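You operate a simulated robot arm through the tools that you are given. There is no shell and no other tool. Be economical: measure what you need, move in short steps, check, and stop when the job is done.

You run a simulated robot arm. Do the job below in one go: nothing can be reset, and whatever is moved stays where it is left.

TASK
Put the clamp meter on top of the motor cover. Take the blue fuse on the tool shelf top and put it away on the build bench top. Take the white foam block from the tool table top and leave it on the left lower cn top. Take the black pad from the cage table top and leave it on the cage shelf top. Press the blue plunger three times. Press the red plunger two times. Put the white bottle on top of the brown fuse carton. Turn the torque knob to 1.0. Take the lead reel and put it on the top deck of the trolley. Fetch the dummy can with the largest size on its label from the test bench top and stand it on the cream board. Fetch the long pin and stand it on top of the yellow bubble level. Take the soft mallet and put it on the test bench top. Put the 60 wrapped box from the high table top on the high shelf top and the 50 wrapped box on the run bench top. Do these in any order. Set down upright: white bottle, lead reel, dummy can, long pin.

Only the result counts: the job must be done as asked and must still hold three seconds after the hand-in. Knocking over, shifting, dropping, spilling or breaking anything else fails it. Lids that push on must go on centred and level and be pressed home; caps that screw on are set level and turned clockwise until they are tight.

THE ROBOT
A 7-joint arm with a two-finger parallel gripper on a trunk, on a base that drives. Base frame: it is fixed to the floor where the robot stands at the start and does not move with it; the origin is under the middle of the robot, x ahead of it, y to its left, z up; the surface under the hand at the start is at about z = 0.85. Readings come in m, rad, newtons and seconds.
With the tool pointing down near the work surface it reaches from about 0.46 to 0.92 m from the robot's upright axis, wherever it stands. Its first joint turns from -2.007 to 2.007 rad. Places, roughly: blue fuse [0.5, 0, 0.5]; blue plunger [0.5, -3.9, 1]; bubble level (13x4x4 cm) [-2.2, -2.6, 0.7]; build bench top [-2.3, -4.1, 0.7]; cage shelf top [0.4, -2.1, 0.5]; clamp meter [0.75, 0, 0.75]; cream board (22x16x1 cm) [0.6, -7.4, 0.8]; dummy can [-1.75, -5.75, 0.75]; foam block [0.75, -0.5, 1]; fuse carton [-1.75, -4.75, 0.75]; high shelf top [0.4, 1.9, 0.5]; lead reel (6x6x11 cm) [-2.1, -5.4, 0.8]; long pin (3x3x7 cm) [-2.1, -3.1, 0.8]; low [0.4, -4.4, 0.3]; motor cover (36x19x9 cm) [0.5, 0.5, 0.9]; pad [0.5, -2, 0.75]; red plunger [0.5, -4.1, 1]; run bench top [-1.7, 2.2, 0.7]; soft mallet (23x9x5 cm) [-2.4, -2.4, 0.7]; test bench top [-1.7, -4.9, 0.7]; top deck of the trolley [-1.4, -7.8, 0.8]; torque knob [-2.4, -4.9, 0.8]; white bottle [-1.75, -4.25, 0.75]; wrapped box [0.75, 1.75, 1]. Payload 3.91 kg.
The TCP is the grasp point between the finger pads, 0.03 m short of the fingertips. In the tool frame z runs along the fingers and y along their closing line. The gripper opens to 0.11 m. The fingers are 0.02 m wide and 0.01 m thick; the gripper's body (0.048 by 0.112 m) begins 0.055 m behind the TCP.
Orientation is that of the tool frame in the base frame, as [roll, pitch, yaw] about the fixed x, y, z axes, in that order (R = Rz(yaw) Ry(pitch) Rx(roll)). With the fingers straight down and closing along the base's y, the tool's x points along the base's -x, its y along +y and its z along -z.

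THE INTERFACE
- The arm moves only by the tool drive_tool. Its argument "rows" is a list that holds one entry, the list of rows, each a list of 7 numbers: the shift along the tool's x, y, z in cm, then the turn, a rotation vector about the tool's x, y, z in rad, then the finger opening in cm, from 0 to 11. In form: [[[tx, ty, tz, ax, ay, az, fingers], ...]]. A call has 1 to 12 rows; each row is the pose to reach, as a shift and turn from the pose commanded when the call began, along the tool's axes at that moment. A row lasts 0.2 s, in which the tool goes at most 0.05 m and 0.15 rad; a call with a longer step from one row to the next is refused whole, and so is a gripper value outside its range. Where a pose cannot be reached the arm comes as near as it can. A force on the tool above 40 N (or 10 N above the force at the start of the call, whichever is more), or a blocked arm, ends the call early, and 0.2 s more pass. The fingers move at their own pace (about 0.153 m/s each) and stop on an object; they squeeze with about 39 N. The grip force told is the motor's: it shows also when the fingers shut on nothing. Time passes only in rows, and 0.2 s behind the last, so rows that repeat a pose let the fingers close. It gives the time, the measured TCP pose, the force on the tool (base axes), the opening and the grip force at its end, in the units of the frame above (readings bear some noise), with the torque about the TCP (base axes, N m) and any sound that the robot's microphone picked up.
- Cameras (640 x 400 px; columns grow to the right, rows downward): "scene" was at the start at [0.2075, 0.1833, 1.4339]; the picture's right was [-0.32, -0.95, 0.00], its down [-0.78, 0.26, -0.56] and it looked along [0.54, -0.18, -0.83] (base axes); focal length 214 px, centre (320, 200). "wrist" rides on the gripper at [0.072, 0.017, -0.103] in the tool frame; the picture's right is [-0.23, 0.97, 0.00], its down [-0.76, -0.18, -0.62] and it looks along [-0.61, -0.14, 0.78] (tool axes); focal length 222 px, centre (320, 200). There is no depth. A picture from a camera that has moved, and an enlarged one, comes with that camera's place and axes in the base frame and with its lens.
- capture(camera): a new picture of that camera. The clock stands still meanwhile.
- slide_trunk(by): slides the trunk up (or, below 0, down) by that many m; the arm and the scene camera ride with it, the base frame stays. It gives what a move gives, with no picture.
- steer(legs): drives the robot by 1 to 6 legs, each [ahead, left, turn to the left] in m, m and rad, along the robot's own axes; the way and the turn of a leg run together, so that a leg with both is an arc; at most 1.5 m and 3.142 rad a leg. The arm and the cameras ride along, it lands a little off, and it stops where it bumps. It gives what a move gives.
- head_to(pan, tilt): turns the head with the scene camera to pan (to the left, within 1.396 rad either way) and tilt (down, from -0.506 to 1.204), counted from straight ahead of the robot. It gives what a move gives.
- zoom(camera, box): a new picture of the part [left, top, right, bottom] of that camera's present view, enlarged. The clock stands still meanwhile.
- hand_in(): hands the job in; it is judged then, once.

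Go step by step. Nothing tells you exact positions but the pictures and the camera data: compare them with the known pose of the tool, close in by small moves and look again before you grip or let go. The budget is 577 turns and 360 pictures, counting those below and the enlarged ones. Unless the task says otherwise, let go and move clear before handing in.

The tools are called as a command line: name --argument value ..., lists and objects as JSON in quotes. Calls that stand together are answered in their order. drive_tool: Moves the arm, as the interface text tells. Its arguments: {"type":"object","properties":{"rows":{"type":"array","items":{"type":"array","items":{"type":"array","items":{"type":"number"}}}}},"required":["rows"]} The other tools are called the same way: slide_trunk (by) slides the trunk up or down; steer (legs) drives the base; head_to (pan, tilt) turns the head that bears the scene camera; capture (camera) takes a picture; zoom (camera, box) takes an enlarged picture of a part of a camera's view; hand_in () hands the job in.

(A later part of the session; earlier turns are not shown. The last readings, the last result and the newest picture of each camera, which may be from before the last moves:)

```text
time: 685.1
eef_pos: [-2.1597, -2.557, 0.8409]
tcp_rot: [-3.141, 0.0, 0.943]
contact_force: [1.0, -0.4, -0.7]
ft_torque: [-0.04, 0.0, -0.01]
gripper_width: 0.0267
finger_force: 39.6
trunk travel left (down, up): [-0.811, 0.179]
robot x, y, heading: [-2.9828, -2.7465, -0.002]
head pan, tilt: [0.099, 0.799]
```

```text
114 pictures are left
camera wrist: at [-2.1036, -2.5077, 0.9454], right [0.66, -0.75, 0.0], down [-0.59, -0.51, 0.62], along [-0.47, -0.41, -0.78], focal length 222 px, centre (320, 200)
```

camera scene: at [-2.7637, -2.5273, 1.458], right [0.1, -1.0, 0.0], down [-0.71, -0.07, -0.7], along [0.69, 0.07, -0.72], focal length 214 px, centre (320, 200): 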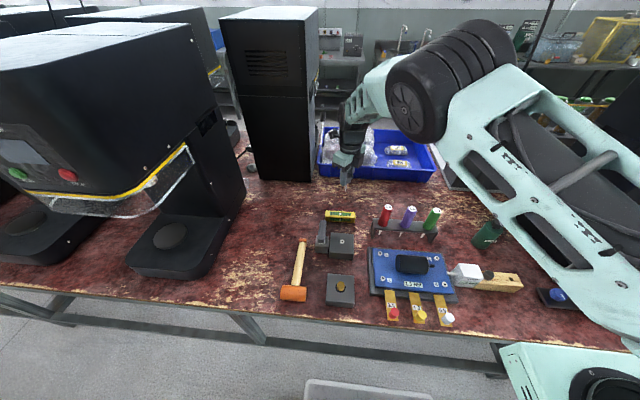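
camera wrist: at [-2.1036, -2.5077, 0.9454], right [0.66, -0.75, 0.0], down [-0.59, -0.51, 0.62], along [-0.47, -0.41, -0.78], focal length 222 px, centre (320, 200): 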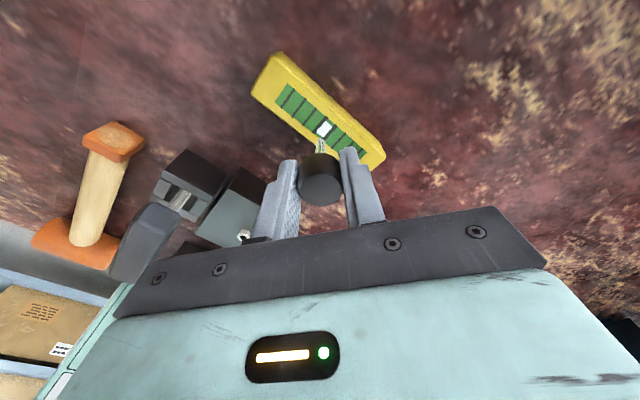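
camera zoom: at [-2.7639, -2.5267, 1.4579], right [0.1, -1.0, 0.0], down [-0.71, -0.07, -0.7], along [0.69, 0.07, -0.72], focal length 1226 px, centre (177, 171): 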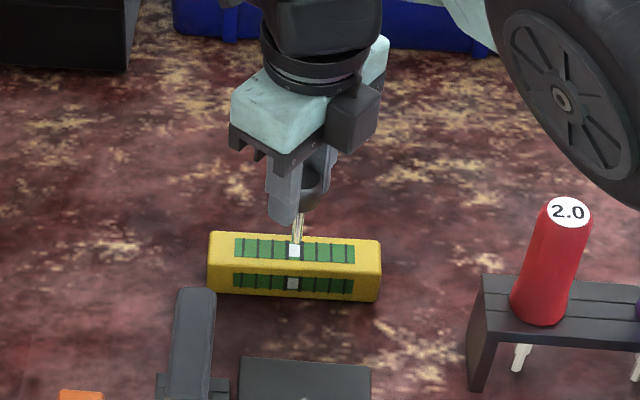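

drive_tool --rows '[[[0, 0, 0.2, 0, 0, 0, 0], [0, 0, 0.4, 0, 0, 0, 0], [0, 0, 0.4, 0, 0, 0, 0]]]'

drive_tool --rows '[[[0, 0, 0.15, 0, 0, 0, 0], [0, 0, 0.3, 0, 0, 0, 0], [0, 0, 0.3, 0, 0, 0, 0]]]'

zoom --camera "scene" --box '[320, 185, 370, 235]'

```text
time: 685.9
eef_pos: [-2.1599, -2.5571, 0.837]
tcp_rot: [-3.141, 0.002, 0.943]
contact_force: [-0.7, 0.3, -0.2]
ft_torque: [-0.02, 0.0, 0.0]
gripper_width: 0.0264
finger_force: 38.4
trunk travel left (down, up): [-0.811, 0.179]
robot x, y, heading: [-2.9862, -2.7392, -0.002]
head pan, tilt: [0.099, 0.799]
```

```text
time: 686.7
eef_pos: [-2.1601, -2.557, 0.8345]
tcp_rot: [-3.14, 0.002, 0.944]
contact_force: [-0.5, -0.2, -0.4]
ft_torque: [-0.04, 0.03, 0.03]
gripper_width: 0.0266
finger_force: 39.0
trunk travel left (down, up): [-0.811, 0.179]
robot x, y, heading: [-2.9777, -2.7427, -0.002]
head pan, tilt: [0.099, 0.799]
```

```text
8.00 times, centred on (345, 210) of scene
camera zoom: at [-2.7639, -2.5267, 1.4579], right [0.1, -1.0, 0.0], down [-0.71, -0.07, -0.7], along [0.69, 0.07, -0.72], focal length 1716 px, centre (120, 120)
```

zoom: 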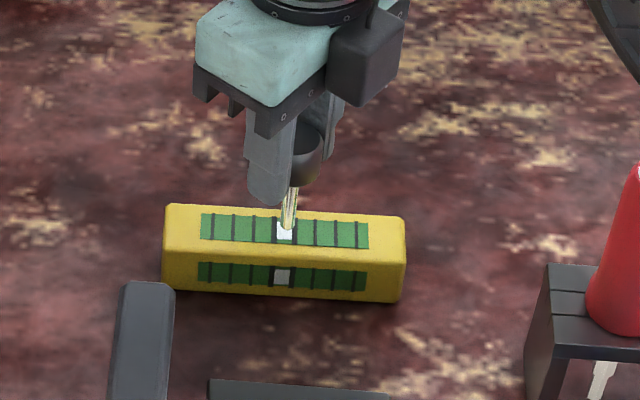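

drive_tool --rows '[[[0, 0, 0.15, 0, 0, 0, 0], [0, 0, 0.3, 0, 0, 0, 0], [0, 0, 0.3, 0, 0, 0, 0]]]'

drive_tool --rows '[[[0, 0, 0.1, 0, 0, 0, 0], [0, 0, 0.2, 0, 0, 0, 0], [0, 0, 0.2, 0, 0, 0, 0]]]'

```text
time: 687.5
eef_pos: [-2.1603, -2.5563, 0.8321]
tcp_rot: [3.141, 0.002, 0.944]
contact_force: [-0.4, 0.0, -0.9]
ft_torque: [0.0, -0.02, -0.01]
gripper_width: 0.0267
finger_force: 39.6
trunk travel left (down, up): [-0.811, 0.179]
robot x, y, heading: [-2.9832, -2.7379, -0.001]
head pan, tilt: [0.099, 0.799]
```

```text
time: 688.3
eef_pos: [-2.1604, -2.5565, 0.8301]
tcp_rot: [-3.14, 0.002, 0.943]
contact_force: [0.3, 0.1, -0.5]
ft_torque: [-0.02, 0.01, 0.0]
gripper_width: 0.0264
finger_force: 38.7
trunk travel left (down, up): [-0.811, 0.179]
robot x, y, heading: [-2.9835, -2.7414, -0.006]
head pan, tilt: [0.099, 0.799]
```

drive_tool --rows '[[[0, 0, 0.1, 0, 0, 0, 0], [0, 0, 0.2, 0, 0, 0, 0], [0, 0, 0.2, 0, 0, 0, 0]]]'

drive_tool --rows '[[[0, 0, 0.1, 0, 0, 0, 0], [0, 0, 0.2, 0, 0, 0, 0], [0, 0, 0.2, 0, 0, 0, 0]]]'

```text
time: 689.1
eef_pos: [-2.1601, -2.557, 0.8275]
tcp_rot: [-3.14, 0.002, 0.945]
contact_force: [-0.2, 0.4, 0.3]
ft_torque: [-0.01, -0.04, -0.01]
gripper_width: 0.0267
finger_force: 39.1
trunk travel left (down, up): [-0.811, 0.179]
robot x, y, heading: [-2.9854, -2.7401, -0.003]
head pan, tilt: [0.099, 0.799]
```

```text
time: 689.9
eef_pos: [-2.1611, -2.5575, 0.8257]
tcp_rot: [-3.139, 0.0, 0.942]
contact_force: [0.1, 0.8, -0.4]
ft_torque: [-0.01, -0.03, -0.01]
gripper_width: 0.0268
finger_force: 39.0
trunk travel left (down, up): [-0.811, 0.179]
robot x, y, heading: [-2.9873, -2.7355, -0.009]
head pan, tilt: [0.099, 0.799]
```

drive_tool --rows '[[[0, 0, 0.1, 0, 0, 0, 0], [0, 0, 0.2, 0, 0, 0, 0], [0, 0, 0.2, 0, 0, 0, 0]]]'

drive_tool --rows '[[[0, 0, 0.1, 0, 0, 0, 0], [0, 0, 0.2, 0, 0, 0, 0], [0, 0, 0.2, 0, 0, 0, 0]]]'

zoom --camera "scene" --box '[320, 185, 370, 235]'

```text
time: 690.7
eef_pos: [-2.161, -2.5583, 0.8241]
tcp_rot: [-3.14, 0.0, 0.944]
contact_force: [1.0, 0.0, 2.8]
ft_torque: [0.0, 0.01, 0.0]
gripper_width: 0.0268
finger_force: 38.9
trunk travel left (down, up): [-0.811, 0.179]
robot x, y, heading: [-2.9832, -2.7426, -0.004]
head pan, tilt: [0.099, 0.799]
```

```text
time: 691.5
eef_pos: [-2.1604, -2.5566, 0.8233]
tcp_rot: [3.141, -0.002, 0.946]
contact_force: [0.2, -2.3, 19.8]
ft_torque: [-0.15, 0.06, -0.02]
gripper_width: 0.0267
finger_force: 39.2
trunk travel left (down, up): [-0.811, 0.179]
robot x, y, heading: [-2.9839, -2.7389, -0.001]
head pan, tilt: [0.099, 0.799]
```

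```text
8.00 times, centred on (345, 210) of scene
camera zoom: at [-2.7649, -2.527, 1.4584], right [0.1, -1.0, 0.0], down [-0.71, -0.07, -0.7], along [0.69, 0.07, -0.72], focal length 1716 px, centre (120, 120)
```

zoom: 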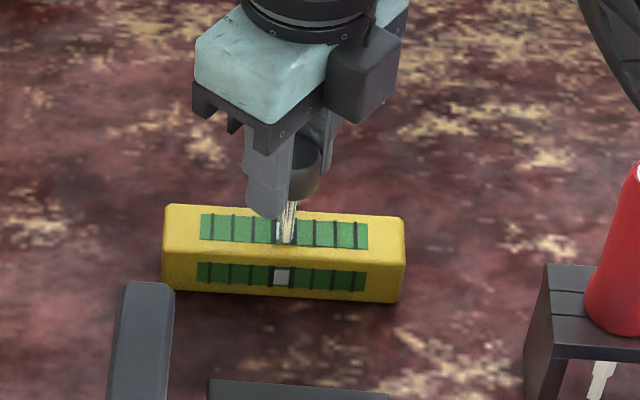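

Contact on the level. Easing off 2 mm and opening gradually.

drive_tool --rows '[[[0, 0, -0.1, 0, 0, 0, 0], [0, 0, -0.18, 0, 0, 0, 0], [0, 0, -0.18, 0, 0, 0, 2.9], [0, 0, -0.18, 0, 0, 0, 3.2], [0, 0, -0.18, 0, 0, 0, 4], [0, 0, -0.18, 0, 0, 0, 5], [0, 0, -0.18, 0, 0, 0, 5], [0, 0, -2, 0, 0, 0, 5], [0, 0, -5, 0, 0, 0, 5], [0, 0, -9, 0, 0, 0, 5], [0, 0, -12, 0, 0, 0, 5]]]'

zoom --camera "scene" --box '[300, 170, 390, 250]'

```text
time: 693.9
eef_pos: [-2.1601, -2.5592, 0.9414]
tcp_rot: [-3.14, 0.002, 0.945]
contact_force: [-0.4, 0.3, 0.0]
ft_torque: [0.02, 0.02, -0.02]
gripper_width: 0.0502
finger_force: 0.0
trunk travel left (down, up): [-0.811, 0.179]
robot x, y, heading: [-2.9862, -2.7375, 0.002]
head pan, tilt: [0.099, 0.799]
```

```text
5.00 times, centred on (345, 210) of scene
camera zoom: at [-2.7636, -2.5266, 1.4578], right [0.1, -1.0, 0.0], down [-0.71, -0.07, -0.7], along [0.69, 0.07, -0.72], focal length 1072 px, centre (195, 150)
```

zoom: 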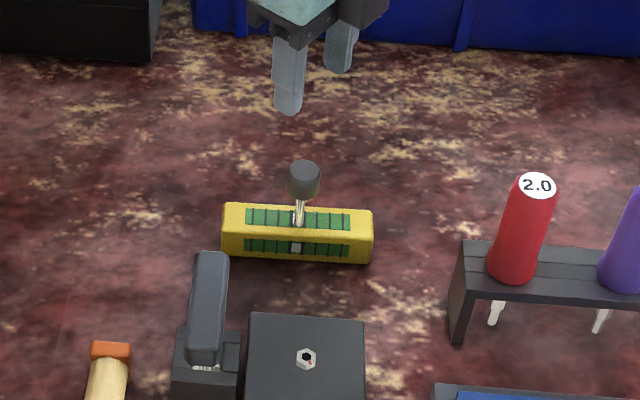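

The pin stands on the level. Now the mallet: head at (-2.51, -2.41), handle along +x. Retracting and turning the tool to close along y.

drive_tool --rows '[[[-2, -3.5, -2, 0, 0, 0, 5], [-4, -7, -4, 0, 0, 0, 5], [-6.5, -10.5, -6, 0, 0, 0, 5], [-9, -14, -8, 0, 0, 0, 5], [-11.5, -17.5, -8, 0, 0, 0, 5], [-14, -21, -8, 0, 0, 0, 5], [-14, -21, -8, 0, 0, 0, 5]]]'

drive_tool --rows '[[[0, 0, 0, 0, 0, -0.14, 5], [0, 0, 0, 0, 0, -0.28, 5], [0, 0, 0, 0, 0, -0.42, 5], [0, 0, 0, 0, 0, -0.56, 5], [0, 0, 0, 0, 0, -0.7, 5], [0, 0, 0, 0, 0, -0.84, 5], [0, 0, 0, 0, 0, -0.98, 5], [0, 0, 0, 0, 0, -1.1, 5], [0, 0, 0, 0, 0, -1.1, 5]]]'

drive_tool --rows '[[[0, 0, 0, 0, 0, -0.14, 5], [0, 0, 0, 0, 0, -0.28, 5], [0, 0, 0, 0, 0, -0.42, 5], [0, 0, 0, 0, 0, -0.56, 5], [0, 0, 0, 0, 0, -0.7, 5], [0, 0, 0, 0, 0, -0.84, 5], [0, 0, 0, 0, 0, -0.98, 5], [0, 0, 0, 0, 0, -1.1, 5], [0, 0, 0, 0, 0, -1.1, 5]]]'

steer --legs '[[0, 0.3, 0]]'

capture --camera "wrist"

capture --camera "scene"

```text
time: 695.5
eef_pos: [-2.4133, -2.5484, 1.022]
tcp_rot: [-3.14, 0.0, 0.944]
contact_force: [0.4, -1.4, 0.2]
ft_torque: [0.01, -0.02, 0.0]
gripper_width: 0.0502
finger_force: 0.0
trunk travel left (down, up): [-0.811, 0.179]
robot x, y, heading: [-2.9877, -2.7393, -0.004]
head pan, tilt: [0.099, 0.799]
```

```text
time: 697.5
eef_pos: [-2.4124, -2.5488, 1.0228]
tcp_rot: [-3.141, 0.0, 2.048]
contact_force: [0.0, -0.5, 0.4]
ft_torque: [-0.01, 0.03, 0.01]
gripper_width: 0.0502
finger_force: 0.1
trunk travel left (down, up): [-0.811, 0.179]
robot x, y, heading: [-2.9816, -2.7378, -0.005]
head pan, tilt: [0.099, 0.799]
```

```text
time: 699.5
eef_pos: [-2.4108, -2.5478, 1.0215]
tcp_rot: [3.141, -0.004, -3.135]
contact_force: [0.3, 0.3, -0.2]
ft_torque: [0.03, 0.0, -0.03]
gripper_width: 0.0497
finger_force: 0.1
trunk travel left (down, up): [-0.811, 0.179]
robot x, y, heading: [-2.9835, -2.7413, 0.0]
head pan, tilt: [0.099, 0.799]
```

```text
time: 701.6
eef_pos: [-2.4107, -2.2469, 1.0225]
tcp_rot: [-3.141, -0.001, -3.137]
contact_force: [0.7, -0.2, -0.5]
ft_torque: [-0.02, -0.02, 0.03]
gripper_width: 0.0499
finger_force: 0.1
trunk travel left (down, up): [-0.811, 0.179]
robot x, y, heading: [-2.9839, -2.4378, -0.007]
head pan, tilt: [0.099, 0.799]
```

```text
110 pictures are left
camera wrist: at [-2.4827, -2.2292, 1.1264], right [0.22, 0.97, 0.0], down [0.76, -0.18, 0.62], along [0.61, -0.14, -0.78], focal length 222 px, centre (320, 200)
```

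wrist: 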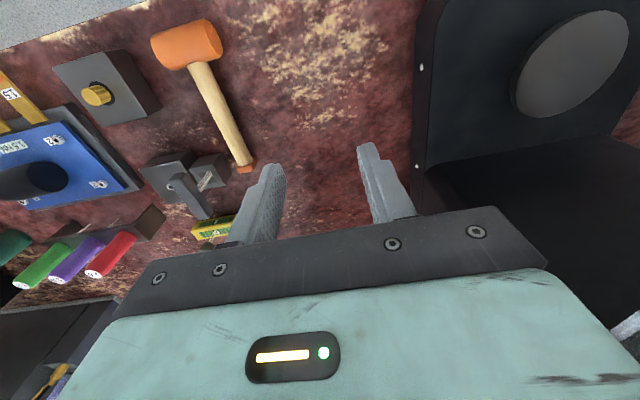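

```text
109 pictures are left
camera scene: at [-2.7626, -2.2244, 1.4579], right [0.1, -1.0, 0.0], down [-0.71, -0.07, -0.7], along [0.69, 0.07, -0.72], focal length 214 px, centre (320, 200)
```

scene: 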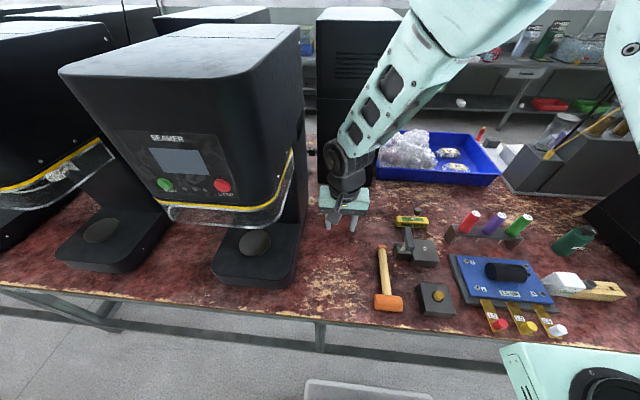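

Mallet handle runs from (-2.46, -2.411) to (-2.30, -2.427). Moving over it near the head and coming down to look.

drive_tool --rows '[[[1, -4, 0, 0, 0, 0.05, 5], [2, -8, 2, 0, 0, 0.1, 5], [3.4, -12.5, 4, 0, 0, 0.1, 5], [3.4, -16.6, 6, 0, 0, 0.1, 5], [3.4, -16.6, 10.5, 0, 0, 0.1, 5], [3.4, -16.6, 15, 0, 0, 0.1, 5], [3.4, -16.6, 18, 0, 0, 0.1, 5], [3.4, -16.6, 18, 0, 0, 0.1, 5]]]'

capture --camera "wrist"

zoom --camera "scene" --box '[340, 190, 470, 320]'

```text
refused: row 3 steps farther than a row can; nothing moved
```

```text
108 pictures are left
camera wrist: at [-2.4827, -2.2292, 1.1264], right [0.22, 0.97, 0.0], down [0.76, -0.18, 0.62], along [0.61, -0.14, -0.78], focal length 222 px, centre (320, 200)
```

wrist: 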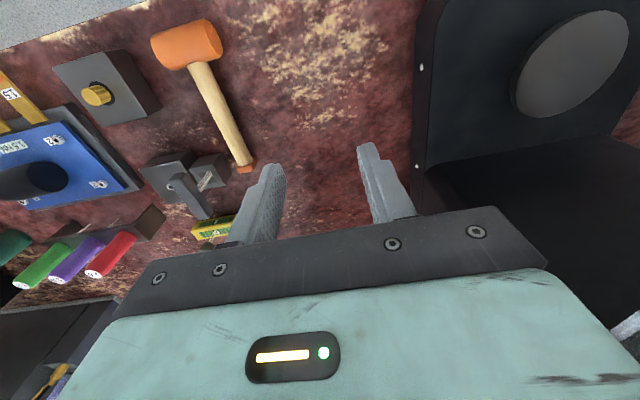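

```text
3.08 times, centred on (405, 255) of scene
camera zoom: at [-2.7626, -2.2244, 1.4579], right [0.1, -1.0, 0.0], down [-0.71, -0.07, -0.7], along [0.69, 0.07, -0.72], focal length 660 px, centre (58, 31)
```

zoom: 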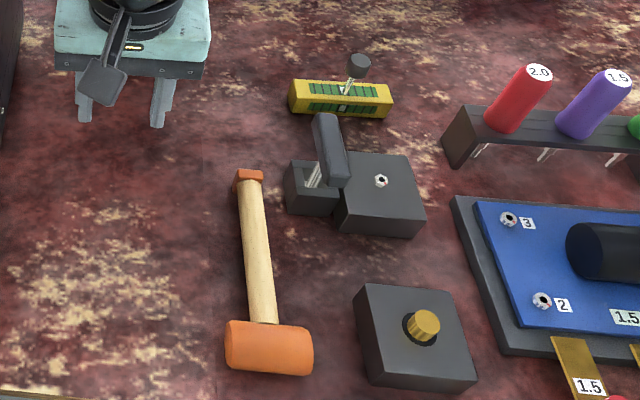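

The pin still stands on the level. Repeating the move with smaller steps.

drive_tool --rows '[[[1, -4, 0, 0, 0, 0.05, 5], [2, -8, 1, 0, 0, 0.1, 5], [3, -12, 2.5, 0, 0, 0.1, 5], [3.4, -16, 4.5, 0, 0, 0.1, 5], [3.4, -16.6, 8.5, 0, 0, 0.1, 5], [3.4, -16.6, 13, 0, 0, 0.1, 5], [3.4, -16.6, 17, 0, 0, 0.1, 5], [3.4, -16.6, 18, 0, 0, 0.1, 5], [3.4, -16.6, 18, 0, 0, 0.1, 5]]]'

capture --camera "wrist"

```text
time: 703.6
eef_pos: [-2.4442, -2.4121, 0.8421]
tcp_rot: [3.141, -0.001, 3.043]
contact_force: [-0.7, -0.7, 0.0]
ft_torque: [0.01, 0.0, 0.01]
gripper_width: 0.0503
finger_force: 0.0
trunk travel left (down, up): [-0.811, 0.179]
robot x, y, heading: [-2.9815, -2.4359, -0.006]
head pan, tilt: [0.099, 0.799]
```

```text
106 pictures are left
camera wrist: at [-2.5145, -2.3882, 0.946], right [0.32, 0.95, 0.0], down [0.74, -0.25, 0.62], along [0.59, -0.2, -0.78], focal length 222 px, centre (320, 200)
```

wrist: 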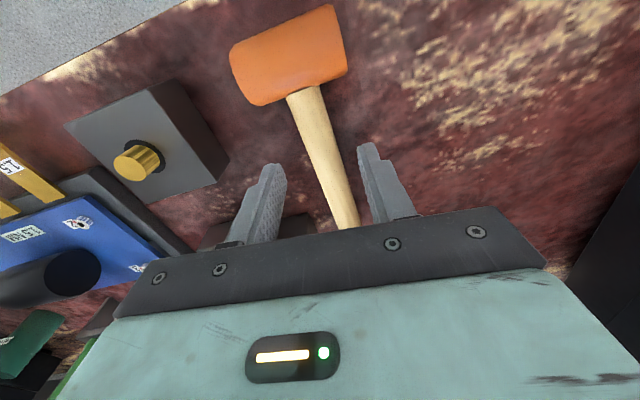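

drive_tool --rows '[[[0, 0, 4, 0, 0, 0, 5], [0, 0, 7, 0, 0, 0, 5], [0, 0, 9, 0, 0, 0, 5], [0, 0, 9, 0, 0, 0, 5], [0, 0, 9, 0, 0, 0, 3], [0, 0, 9, 0, 0, 0, 0], [0, 0, 9, 0, 0, 0, 0]]]'

capture --camera "wrist"

```text
time: 705.2
eef_pos: [-2.4442, -2.4132, 0.7518]
tcp_rot: [3.141, -0.002, 3.044]
contact_force: [-0.2, 0.1, -0.5]
ft_torque: [0.05, 0.04, 0.01]
gripper_width: 0.0293
finger_force: 39.1
trunk travel left (down, up): [-0.811, 0.179]
robot x, y, heading: [-2.9828, -2.4362, -0.001]
head pan, tilt: [0.099, 0.799]
```

```text
105 pictures are left
camera wrist: at [-2.5147, -2.3887, 0.8562], right [0.32, 0.95, 0.0], down [0.74, -0.25, 0.62], along [0.59, -0.2, -0.78], focal length 222 px, centre (320, 200)
```

wrist: 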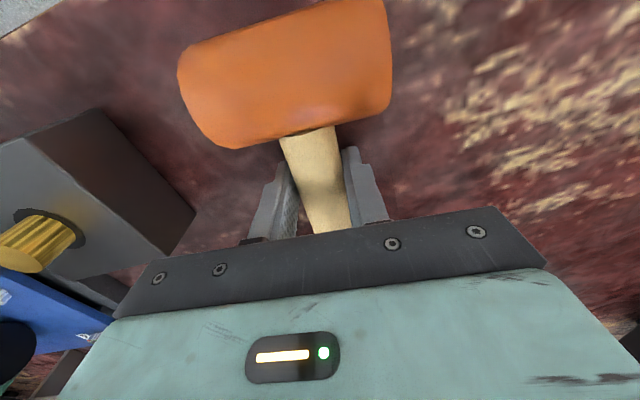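

Mallet gripped near its head. Lifting and taking it round to the test bench front.

drive_tool --rows '[[[0, 0, -4, 0, 0, 0, 0], [0, 0, -8.5, 0, 0, 0, 0], [0, 0, -13, 0, 0, 0, 0], [0, 0, -17.5, 0, 0, 0, 0], [0, 0, -22, 0, 0, 0, 0], [0, 0, -26, 0, 0, 0, 0], [0, 0, -26, 0, 0, 0, 0]]]'

slide_trunk --by 0.15

steer --legs '[[-0.55, 0, 0], [0, -1.45, 0], [0, -1.45, 0], [0, -1.4, 0]]'

capture --camera "wrist"

```text
time: 706.8
eef_pos: [-2.4439, -2.4113, 1.0123]
tcp_rot: [3.14, -0.003, 3.043]
contact_force: [0.6, -0.6, -4.5]
ft_torque: [0.0, 0.02, -0.03]
gripper_width: 0.0294
finger_force: 38.5
trunk travel left (down, up): [-0.811, 0.179]
robot x, y, heading: [-2.9854, -2.436, -0.001]
head pan, tilt: [0.099, 0.799]
```

```text
time: 708.5
eef_pos: [-2.4425, -2.4132, 1.1622]
tcp_rot: [3.142, -0.002, 3.043]
contact_force: [0.7, -0.5, -4.2]
ft_torque: [0.0, 0.01, 0.0]
gripper_width: 0.0295
finger_force: 39.0
trunk travel left (down, up): [-0.961, 0.029]
robot x, y, heading: [-2.9828, -2.4319, -0.006]
head pan, tilt: [0.099, 0.799]
```

```text
time: 731.9
eef_pos: [-3.0009, -6.7208, 1.161]
tcp_rot: [-3.14, -0.001, 3.055]
contact_force: [0.2, 0.4, -4.0]
ft_torque: [-0.01, 0.02, -0.01]
gripper_width: 0.0296
finger_force: 38.9
trunk travel left (down, up): [-0.961, 0.029]
robot x, y, heading: [-3.5426, -6.7556, 0.005]
head pan, tilt: [0.099, 0.799]
```

```text
104 pictures are left
camera wrist: at [-3.0702, -6.6973, 1.266], right [0.31, 0.95, 0.0], down [0.74, -0.24, 0.62], along [0.59, -0.19, -0.78], focal length 222 px, centre (320, 200)
```

wrist: 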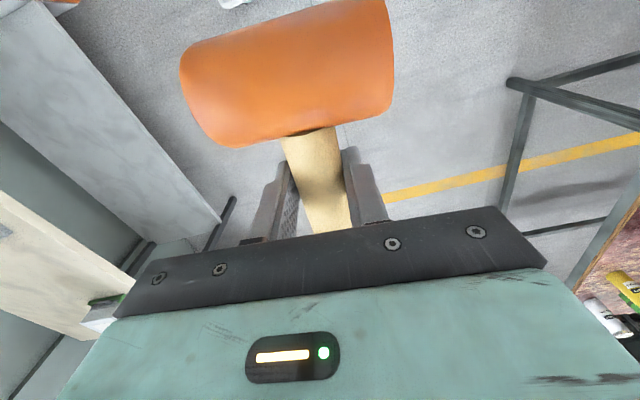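

steer --legs '[[1.5, 0, 0], [1.5, 0, 0], [0, 1.45, 0], [0, 0.3, 0], [0, 0, 3.12]]'

head_to --pan 0 --tilt 0.7

capture --camera "scene"

```text
time: 762.1
eef_pos: [-1.1303, -4.9772, 1.1614]
tcp_rot: [3.141, -0.002, -0.083]
contact_force: [0.0, 0.0, -4.1]
ft_torque: [-0.01, -0.08, 0.04]
gripper_width: 0.0293
finger_force: 39.6
trunk travel left (down, up): [-0.961, 0.029]
robot x, y, heading: [-0.5904, -4.9429, -3.136]
head pan, tilt: [0.099, 0.799]
```

```text
time: 762.8
eef_pos: [-1.13, -4.9772, 1.1613]
tcp_rot: [3.141, -0.001, -0.083]
contact_force: [-0.8, -0.3, -3.5]
ft_torque: [-0.01, -0.05, 0.02]
gripper_width: 0.0293
finger_force: 39.0
trunk travel left (down, up): [-0.961, 0.029]
robot x, y, heading: [-0.5881, -4.9464, -3.135]
head pan, tilt: [0.0, 0.7]
```

```text
103 pictures are left
camera scene: at [-0.8181, -5.1501, 1.6161], right [-0.01, 1.0, 0.0], down [0.64, 0.01, -0.76], along [-0.76, -0.01, -0.64], focal length 214 px, centre (320, 200)
```

scene: 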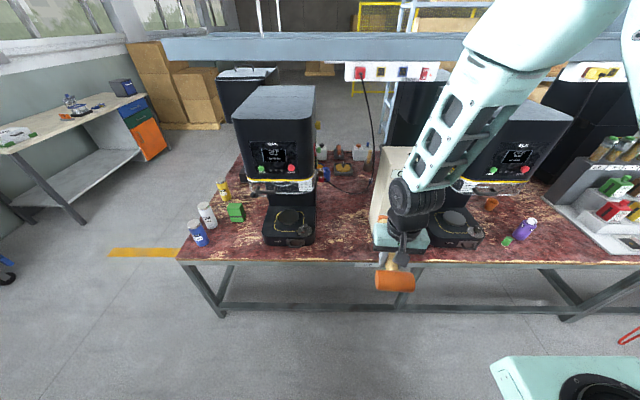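

The gap between the left ELM machine and the panel (y -5.18…-4.89) is free. Moving in and placing the mallet at about (-1.62, -5.035).

steer --legs '[[0, 0.058, 0], [0.3, 0, 0]]'

drive_tool --rows '[[[-4, 0, 0, 0, 0, 0, 0], [-8, 0, 0, 0, 0, 0, 0], [-12, 0, 0, 0, 0, 0, 0], [-16, 0, 0, 0, 0, 0, 0], [-19, 0, 0, 0, 0, 0, 0], [-19, 0, 0, 0, 0, 0, 0]]]'

capture --camera "scene"

capture --camera "wrist"

```text
time: 765.4
eef_pos: [-1.4312, -5.0387, 1.1628]
tcp_rot: [3.141, -0.003, -0.086]
contact_force: [0.4, -0.2, -3.9]
ft_torque: [0.02, -0.01, -0.02]
gripper_width: 0.0292
finger_force: 38.9
trunk travel left (down, up): [-0.961, 0.029]
robot x, y, heading: [-0.8925, -5.0074, -3.129]
head pan, tilt: [0.0, 0.7]
```

```text
time: 766.8
eef_pos: [-1.6213, -5.0216, 1.1614]
tcp_rot: [3.14, -0.003, -0.084]
contact_force: [-0.5, 0.0, -4.5]
ft_torque: [-0.01, -0.01, 0.0]
gripper_width: 0.0292
finger_force: 39.2
trunk travel left (down, up): [-0.961, 0.029]
robot x, y, heading: [-0.893, -5.0048, -3.128]
head pan, tilt: [0.0, 0.7]
```

```text
102 pictures are left
camera scene: at [-1.1193, -5.2109, 1.6161], right [-0.01, 1.0, 0.0], down [0.64, 0.01, -0.76], along [-0.76, -0.01, -0.64], focal length 214 px, centre (320, 200)
```

scene: 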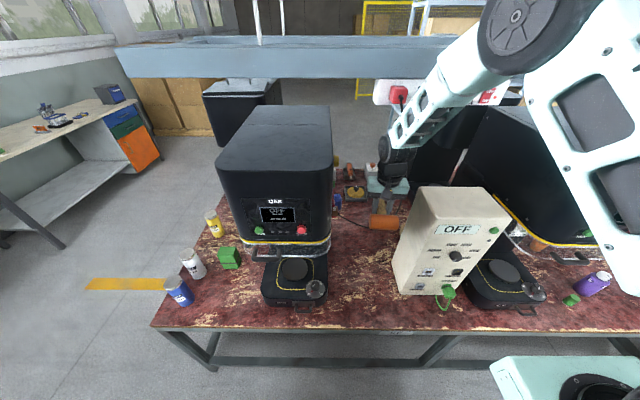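

```text
101 pictures are left
camera wrist: at [-1.5504, -5.0445, 1.2657], right [-0.31, -0.95, 0.0], down [-0.75, 0.24, 0.62], along [-0.59, 0.19, -0.78], focal length 222 px, centre (320, 200)
```

wrist: 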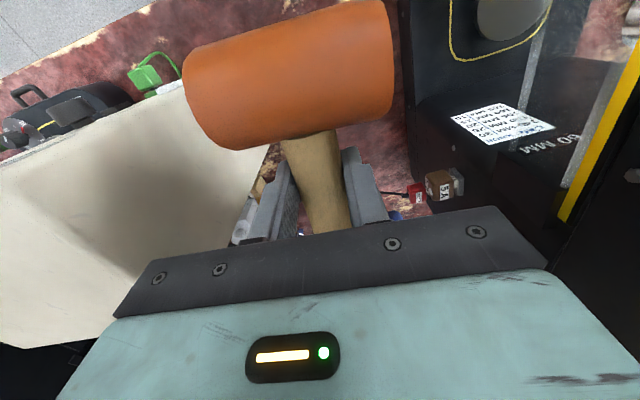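

slide_trunk --by -0.12

drive_tool --rows '[[[0, 0.6, 4.5, 0, 0, 0, 0], [0, 1.2, 9, 0, 0, 0, 0], [0, 1.2, 13.5, 0, 0, 0, 0], [0, 1.2, 18, 0, 0, 0, 0], [0, 1.2, 22.5, 0, 0, 0, 0], [0, 1.2, 26, 0, 0, 0, 0], [0, 1.2, 27, 0, 0, 0, 0], [0, 1.2, 27, 0, 0, 0, 0]]]'

capture --camera "scene"

```text
time: 768.3
eef_pos: [-1.6209, -5.0225, 1.0405]
tcp_rot: [-3.14, -0.002, -0.085]
contact_force: [-0.3, -0.3, -4.3]
ft_torque: [-0.01, -0.04, 0.01]
gripper_width: 0.0291
finger_force: 38.9
trunk travel left (down, up): [-0.841, 0.149]
robot x, y, heading: [-0.8914, -5.0043, -3.133]
head pan, tilt: [0.0, 0.7]
```

```text
time: 770.1
eef_pos: [-1.6222, -5.033, 0.7701]
tcp_rot: [-3.142, 0.0, -0.084]
contact_force: [0.4, 0.5, -4.4]
ft_torque: [0.03, -0.02, -0.03]
gripper_width: 0.0293
finger_force: 39.1
trunk travel left (down, up): [-0.841, 0.149]
robot x, y, heading: [-0.8867, -5.0027, -3.132]
head pan, tilt: [0.0, 0.7]
```

```text
100 pictures are left
camera scene: at [-1.1191, -5.211, 1.4961], right [-0.01, 1.0, 0.0], down [0.64, 0.01, -0.76], along [-0.76, -0.01, -0.64], focal length 214 px, centre (320, 200)
```

scene: 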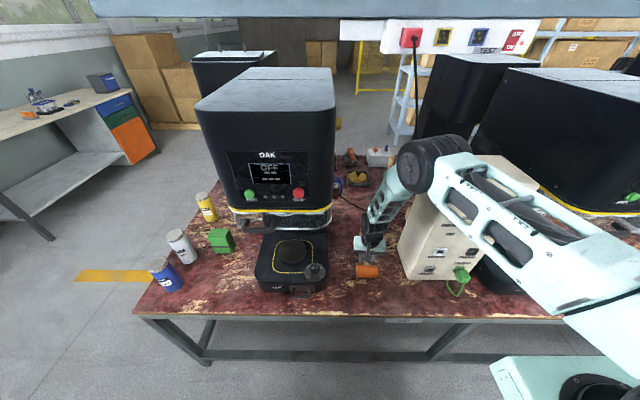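

drive_tool --rows '[[[0, 0, 0.6, 0, 0, 0, 0], [0, 0, 1.2, 0, 0, 0, 0], [0, 0, 1.5, 0, 0, 0, 0], [0, 0, 1.5, 0, 0, 0, 0]]]'

drive_tool --rows '[[[0, 0, 0.2, 0, 0, 0, 0], [0, 0, 0.4, 0, 0, 0, 0], [0, 0, 0.4, 0, 0, 0, 0]]]'

```text
time: 771.1
eef_pos: [-1.6212, -5.0336, 0.7561]
tcp_rot: [-3.141, 0.0, -0.083]
contact_force: [0.5, 0.5, -5.0]
ft_torque: [-0.02, -0.01, 0.02]
gripper_width: 0.0294
finger_force: 39.3
trunk travel left (down, up): [-0.841, 0.149]
robot x, y, heading: [-0.8901, -5.0048, -3.126]
head pan, tilt: [0.0, 0.7]
```

```text
time: 771.9
eef_pos: [-1.6207, -5.0344, 0.7533]
tcp_rot: [3.141, 0.0, -0.083]
contact_force: [3.1, 0.8, 3.3]
ft_torque: [0.11, 1.13, -0.13]
gripper_width: 0.0295
finger_force: 38.8
trunk travel left (down, up): [-0.841, 0.149]
robot x, y, heading: [-0.8945, -5.0051, -3.132]
head pan, tilt: [0.0, 0.7]
```

The mallet's head rests on the bench. Releasing and rising.

drive_tool --rows '[[[0, 0, 0, 0, 0, 0, 4.5], [0, 0, 0, 0, 0, 0, 5], [0, 0, -3, 0, 0, 0, 5], [0, 0, -7, 0, 0, 0, 5], [0, 0, -11.5, 0, 0, 0, 5], [0, 0, -16, 0, 0, 0, 5], [0, 0, -20.5, 0, 0, 0, 5], [0, 0, -25, 0, 0, 0, 5], [0, 0, -29, 0, 0, 0, 5]]]'

slide_trunk --by 0.12

steer --legs '[[-0.4, 0, 0]]'

capture --camera "scene"

```text
time: 773.9
eef_pos: [-1.6226, -5.0337, 1.0442]
tcp_rot: [3.142, -0.005, -0.083]
contact_force: [-0.4, 0.5, -0.3]
ft_torque: [-0.01, 0.0, -0.01]
gripper_width: 0.0498
finger_force: 0.1
trunk travel left (down, up): [-0.841, 0.149]
robot x, y, heading: [-0.8923, -5.0032, -3.128]
head pan, tilt: [0.0, 0.7]
```

```text
time: 775.4
eef_pos: [-1.6219, -5.0339, 1.1639]
tcp_rot: [3.141, -0.002, -0.084]
contact_force: [0.2, 0.1, 0.4]
ft_torque: [0.0, 0.01, 0.04]
gripper_width: 0.0497
finger_force: 0.0
trunk travel left (down, up): [-0.961, 0.029]
robot x, y, heading: [-0.893, -5.0071, -3.131]
head pan, tilt: [0.0, 0.7]
```

```text
time: 777.9
eef_pos: [-1.2223, -5.03, 1.1637]
tcp_rot: [3.142, -0.002, -0.084]
contact_force: [-0.3, -0.4, 0.2]
ft_torque: [0.03, -0.04, 0.02]
gripper_width: 0.0498
finger_force: 0.0
trunk travel left (down, up): [-0.961, 0.029]
robot x, y, heading: [-0.4957, -5.0046, -3.131]
head pan, tilt: [0.0, 0.7]
```

```text
99 pictures are left
camera scene: at [-0.7191, -5.2071, 1.6161], right [-0.01, 1.0, 0.0], down [0.64, 0.01, -0.76], along [-0.76, -0.01, -0.64], focal length 214 px, centre (320, 200)
```

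scene: 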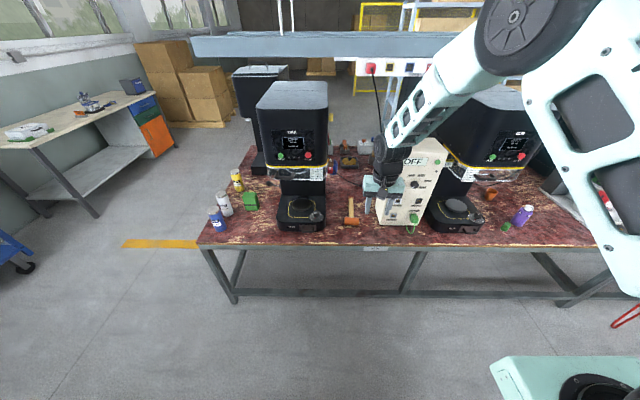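

Mallet done. Last: the wrapped boxes at y ≈ 1.8. Turning to face the window side and driving up the aisle.

steer --legs '[[0.1, 0, 0], [0, 0, 1.57], [0, 0, 1.56], [0, 1.5, 0], [0, 1.5, 0], [0, 1.5, 0]]'

steer --legs '[[0, 1.4, 0], [0, 0.7, 0]]'

head_to --pan 0.2 --tilt 0.5

capture --camera "scene"

```text
time: 807.8
eef_pos: [0.1669, -0.4794, 1.1639]
tcp_rot: [3.141, -0.003, 3.032]
contact_force: [0.3, 0.0, 0.1]
ft_torque: [0.01, -0.05, -0.01]
gripper_width: 0.05
finger_force: 0.1
trunk travel left (down, up): [-0.961, 0.029]
robot x, y, heading: [-0.5662, -0.4854, -0.018]
head pan, tilt: [0.0, 0.7]
```

```text
time: 818.2
eef_pos: [0.2128, 1.6089, 1.1641]
tcp_rot: [3.141, -0.003, 3.021]
contact_force: [-0.3, 1.2, 0.2]
ft_torque: [-0.01, -0.03, -0.02]
gripper_width: 0.0498
finger_force: 0.0
trunk travel left (down, up): [-0.961, 0.029]
robot x, y, heading: [-0.5184, 1.6059, -0.028]
head pan, tilt: [0.0, 0.7]
```

```text
time: 818.9
eef_pos: [0.2133, 1.6089, 1.1637]
tcp_rot: [3.141, -0.002, 3.022]
contact_force: [0.2, 0.6, 0.7]
ft_torque: [0.02, -0.01, -0.02]
gripper_width: 0.05
finger_force: 0.1
trunk travel left (down, up): [-0.961, 0.029]
robot x, y, heading: [-0.5193, 1.6091, -0.027]
head pan, tilt: [0.201, 0.499]
```

```text
98 pictures are left
camera scene: at [-0.2833, 1.8256, 1.6338], right [0.17, -0.99, 0.0], down [-0.47, -0.08, -0.88], along [0.86, 0.15, -0.48], focal length 214 px, centre (320, 200)
```

scene: 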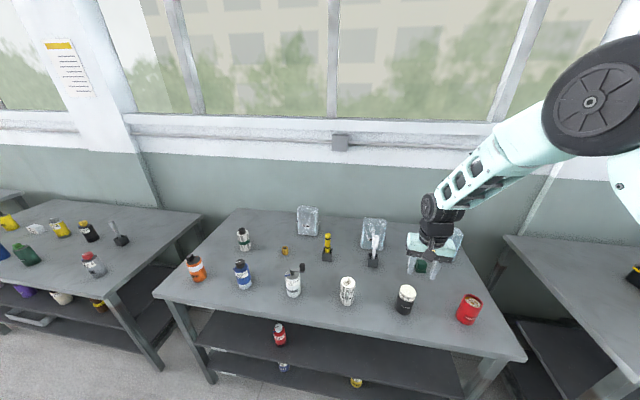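

zoom --camera "scene" --box '[270, 180, 490, 310]'

zoom --camera "scene" --box '[150, 260, 480, 400]'

```text
2.91 times, centred on (380, 245) of scene
camera zoom: at [-0.2833, 1.8256, 1.6338], right [0.17, -0.99, 0.0], down [-0.47, -0.08, -0.88], along [0.86, 0.15, -0.48], focal length 624 px, centre (146, 69)
```

zoom: 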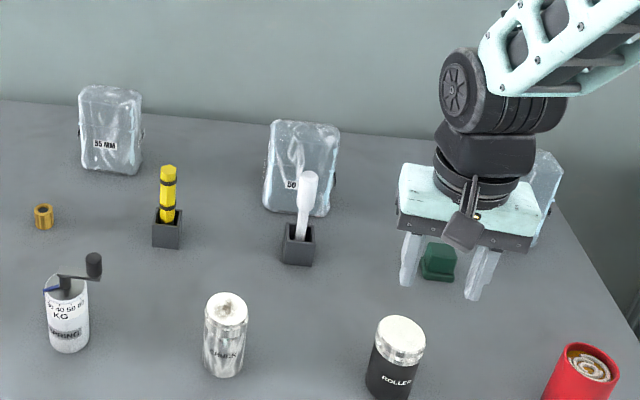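

```text
1.94 times, centred on (315, 330) of scene
camera zoom: at [-0.2833, 1.8256, 1.6338], right [0.17, -0.99, 0.0], down [-0.47, -0.08, -0.88], along [0.86, 0.15, -0.48], focal length 416 px, centre (330, -52)
```

zoom: 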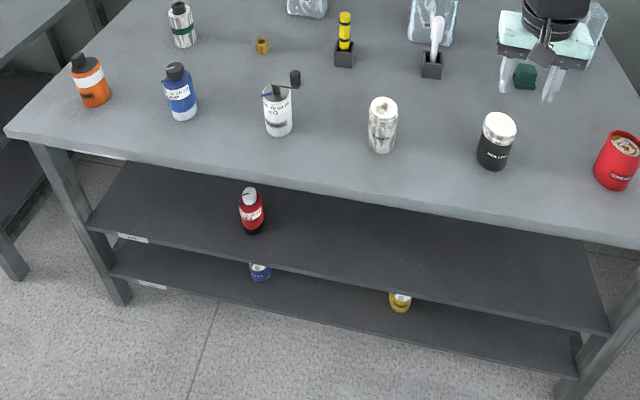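

steer --legs '[[0, 0.35, 0]]'

capture --camera "scene"

zoom --camera "scene" --box '[320, 180, 520, 310]'

```text
time: 821.2
eef_pos: [0.2235, 1.9583, 1.163]
tcp_rot: [-3.141, -0.002, 3.019]
contact_force: [-0.7, -0.4, -0.1]
ft_torque: [0.01, -0.01, -0.01]
gripper_width: 0.0503
finger_force: 0.1
trunk travel left (down, up): [-0.961, 0.029]
robot x, y, heading: [-0.509, 1.9584, -0.028]
head pan, tilt: [0.201, 0.499]
```

```text
95 pictures are left
camera scene: at [-0.2729, 2.175, 1.6339], right [0.17, -0.99, 0.0], down [-0.47, -0.08, -0.88], along [0.87, 0.15, -0.48], focal length 214 px, centre (320, 200)
```

scene: 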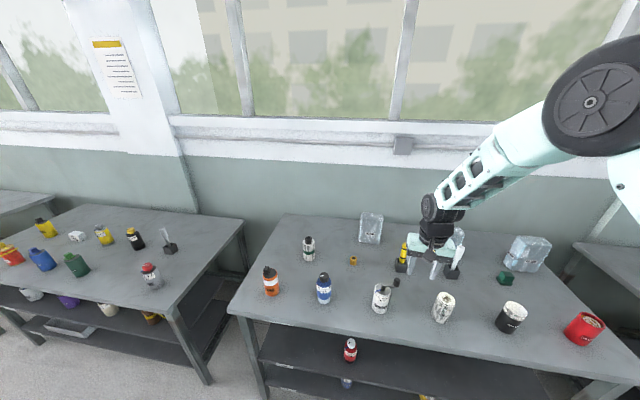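

```text
3.08 times, centred on (420, 245) of scene
camera zoom: at [-0.2729, 2.175, 1.6339], right [0.17, -0.99, 0.0], down [-0.47, -0.08, -0.88], along [0.87, 0.15, -0.48], focal length 660 px, centre (12, 62)
```

zoom: 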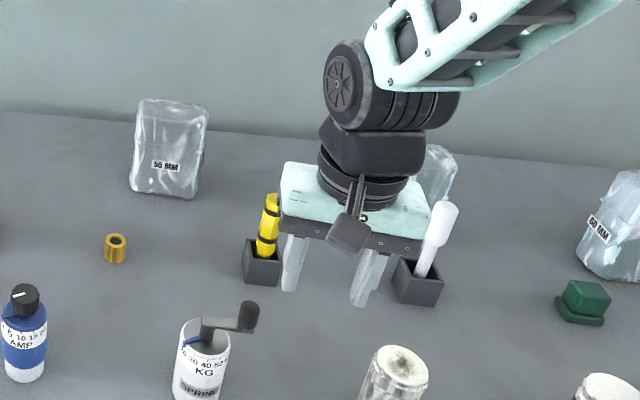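

zoom --camera "scene" --box '[480, 220, 570, 290]'

drive_tool --rows '[[[4, 3, 0, 0, 0, 0, 5], [8, 6, 0, 0, 0, 0, 5], [12, 9, 0, 0, 0, 0, 5], [16, 12, 0, 0, 0, 0, 5], [16, 16, 0, 0, 0, 0, 5], [16, 20, 0, 0, 0, 0, 5], [16, 20, 0, 0, 0, 0, 5]]]'

zoom --camera "scene" --box '[400, 200, 500, 300]'

```text
5.71 times, centred on (525, 255) of scene
camera zoom: at [-0.2729, 2.175, 1.6339], right [0.17, -0.99, 0.0], down [-0.47, -0.08, -0.88], along [0.87, 0.15, -0.48], focal length 1226 px, centre (-851, -114)
```

zoom: 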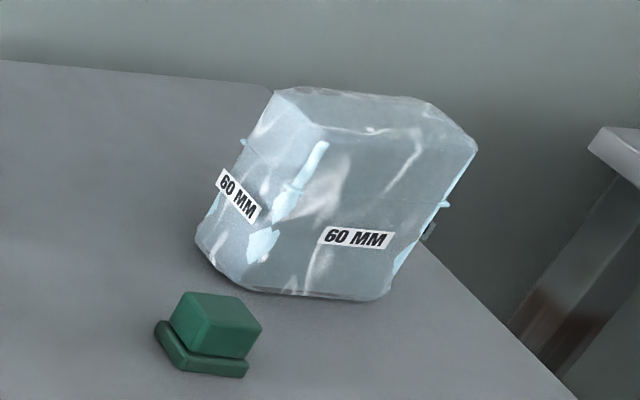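

```text
time: 822.8
eef_pos: [0.0885, 2.1769, 1.1618]
tcp_rot: [3.14, -0.002, 3.021]
contact_force: [0.3, 0.0, 0.3]
ft_torque: [-0.01, 0.04, 0.02]
gripper_width: 0.0502
finger_force: 0.1
trunk travel left (down, up): [-0.961, 0.029]
robot x, y, heading: [-0.5106, 1.9598, -0.034]
head pan, tilt: [0.201, 0.499]
```

```text
4.00 times, centred on (450, 250) of scene
camera zoom: at [-0.2729, 2.1754, 1.6339], right [0.17, -0.99, 0.0], down [-0.47, -0.08, -0.88], along [0.87, 0.15, -0.48], focal length 858 px, centre (-200, 0)
```

zoom: 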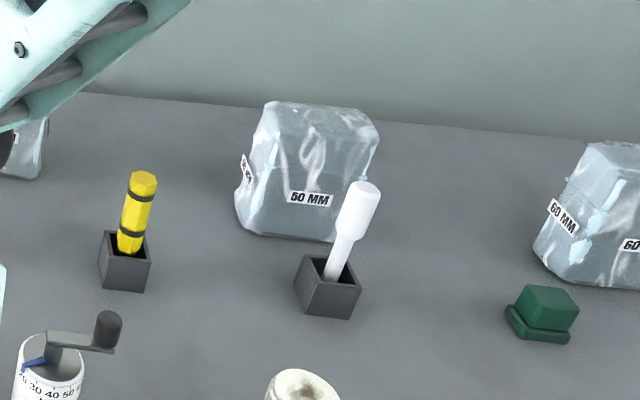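

Labels: right box is 60 MM, middle is 50 MM. Their ~11 cm width exceeds the grip, so I grip the ~6 cm thickness. Moving over the 60 box with the tool closing along x.

steer --legs '[[0, -0.58, 0], [0, 0, 0.034]]'

drive_tool --rows '[[[0, -2, 0, 0, 0, 0.14, 8], [0, -4, 0, 0, 0, 0.28, 8], [0, -6, 0, 0, 0, 0.42, 8], [0, -8, 0, 0, 0, 0.56, 8], [0, -10, 0, 0, 0, 0.7, 9], [0, -12, 0, 0, 0, 0.84, 9], [0, -14, 0, 0, 0, 0.98, 9], [0, -16, 0, 0, 0, 1.12, 9], [0, -18, 0, 0, 0, 1.26, 9], [0, -20, 0, 0, 0, 1.4, 9], [0, -20, 0, 0, 0, 1.45, 9]]]'

head_to --pan 0 --tilt 0.6

capture --camera "scene"

```text
time: 826.5
eef_pos: [0.0645, 1.619, 1.1628]
tcp_rot: [3.141, -0.002, 3.064]
contact_force: [-1.0, 0.3, 0.6]
ft_torque: [0.03, 0.01, -0.01]
gripper_width: 0.05
finger_force: 0.1
trunk travel left (down, up): [-0.961, 0.029]
robot x, y, heading: [-0.523, 1.3726, 0.022]
head pan, tilt: [0.201, 0.499]
```

```text
time: 828.9
eef_pos: [0.0488, 1.42, 1.1628]
tcp_rot: [-3.14, 0.001, 1.613]
contact_force: [0.1, 0.4, 0.6]
ft_torque: [0.01, -0.02, 0.0]
gripper_width: 0.09
finger_force: 0.0
trunk travel left (down, up): [-0.961, 0.029]
robot x, y, heading: [-0.5226, 1.3724, 0.014]
head pan, tilt: [0.201, 0.499]
```

```text
time: 829.6
eef_pos: [0.0483, 1.4185, 1.1632]
tcp_rot: [-3.139, -0.001, 1.612]
contact_force: [0.2, 0.0, 1.0]
ft_torque: [0.03, -0.02, 0.02]
gripper_width: 0.0901
finger_force: 0.0
trunk travel left (down, up): [-0.961, 0.029]
robot x, y, heading: [-0.5224, 1.3769, 0.018]
head pan, tilt: [0.0, 0.6]
```

```text
91 pictures are left
camera scene: at [-0.2975, 1.5842, 1.6248], right [0.02, -1.0, 0.0], down [-0.56, -0.01, -0.83], along [0.83, 0.01, -0.56], focal length 214 px, centre (320, 200)
```

scene: 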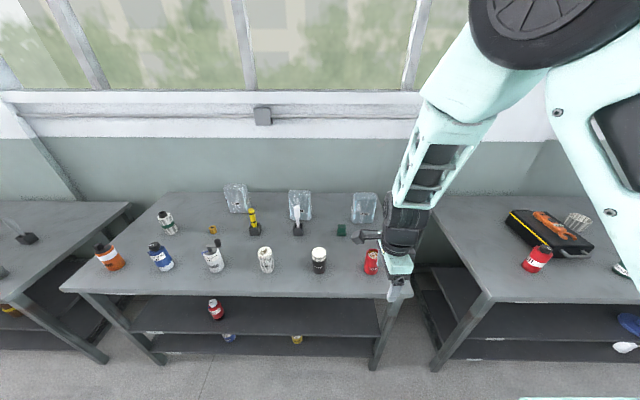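

zoom --camera "scene" --box '[280, 170, 400, 250]'

```text
5.00 times, centred on (340, 210) of scene
camera zoom: at [-0.2975, 1.5842, 1.6248], right [0.02, -1.0, 0.0], down [-0.56, -0.01, -0.83], along [0.83, 0.01, -0.56], focal length 1072 px, centre (220, 150)
```

zoom: 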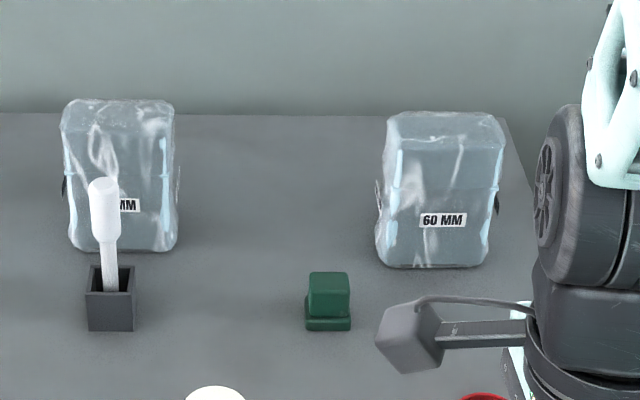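

60 box measured: centre (0.646, 1.356), thickness ~7 cm in x, top z ≈ 1.015, table ≈ 0.86. Driving in and positioning above it.

steer --legs '[[0.38, 0, 0]]'

drive_tool --rows '[[[0, 4, 0, 0, 0, 0, 10], [0, 8, 0, 0, 0, 0, 10], [-2, 12, 0, 0, 0, 0, 10], [-4, 16, 0, 0, 0, 0, 10], [-6.5, 19, 0, 0, 0, 0, 10], [-6.5, 21.5, 0, 0, 0, 0, 10], [-6.5, 21.5, 0, 0, 0, 0, 10]]]'

capture --camera "wrist"

capture --camera "scene"

```text
time: 832.0
eef_pos: [0.428, 1.4266, 1.1624]
tcp_rot: [-3.14, 0.0, 1.618]
contact_force: [-0.6, 0.6, -0.5]
ft_torque: [0.0, -0.03, 0.03]
gripper_width: 0.0899
finger_force: 0.0
trunk travel left (down, up): [-0.961, 0.029]
robot x, y, heading: [-0.1394, 1.3833, 0.02]
head pan, tilt: [0.0, 0.6]
```

```text
time: 833.6
eef_pos: [0.6467, 1.3722, 1.163]
tcp_rot: [3.14, -0.001, 1.615]
contact_force: [-0.7, 0.5, 0.2]
ft_torque: [-0.01, 0.01, 0.0]
gripper_width: 0.0999
finger_force: 0.0
trunk travel left (down, up): [-0.961, 0.029]
robot x, y, heading: [-0.1483, 1.3822, 0.016]
head pan, tilt: [0.0, 0.6]
```

```text
89 pictures are left
camera wrist: at [0.6605, 1.4449, 1.2659], right [0.98, -0.18, 0.0], down [-0.14, -0.77, 0.62], along [-0.12, -0.61, -0.78], focal length 222 px, centre (320, 200)
```

wrist: 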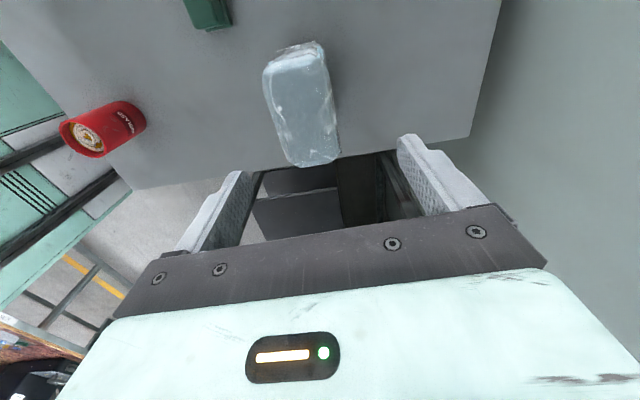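

```text
88 pictures are left
camera scene: at [0.0818, 1.5908, 1.6248], right [0.02, -1.0, 0.0], down [-0.56, -0.01, -0.82], along [0.82, 0.01, -0.57], focal length 214 px, centre (320, 200)
```

scene: 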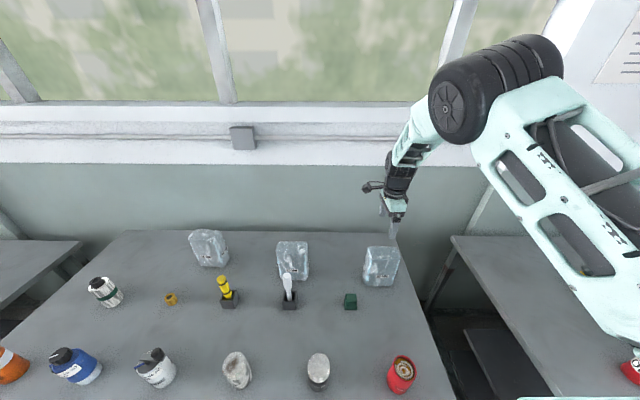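

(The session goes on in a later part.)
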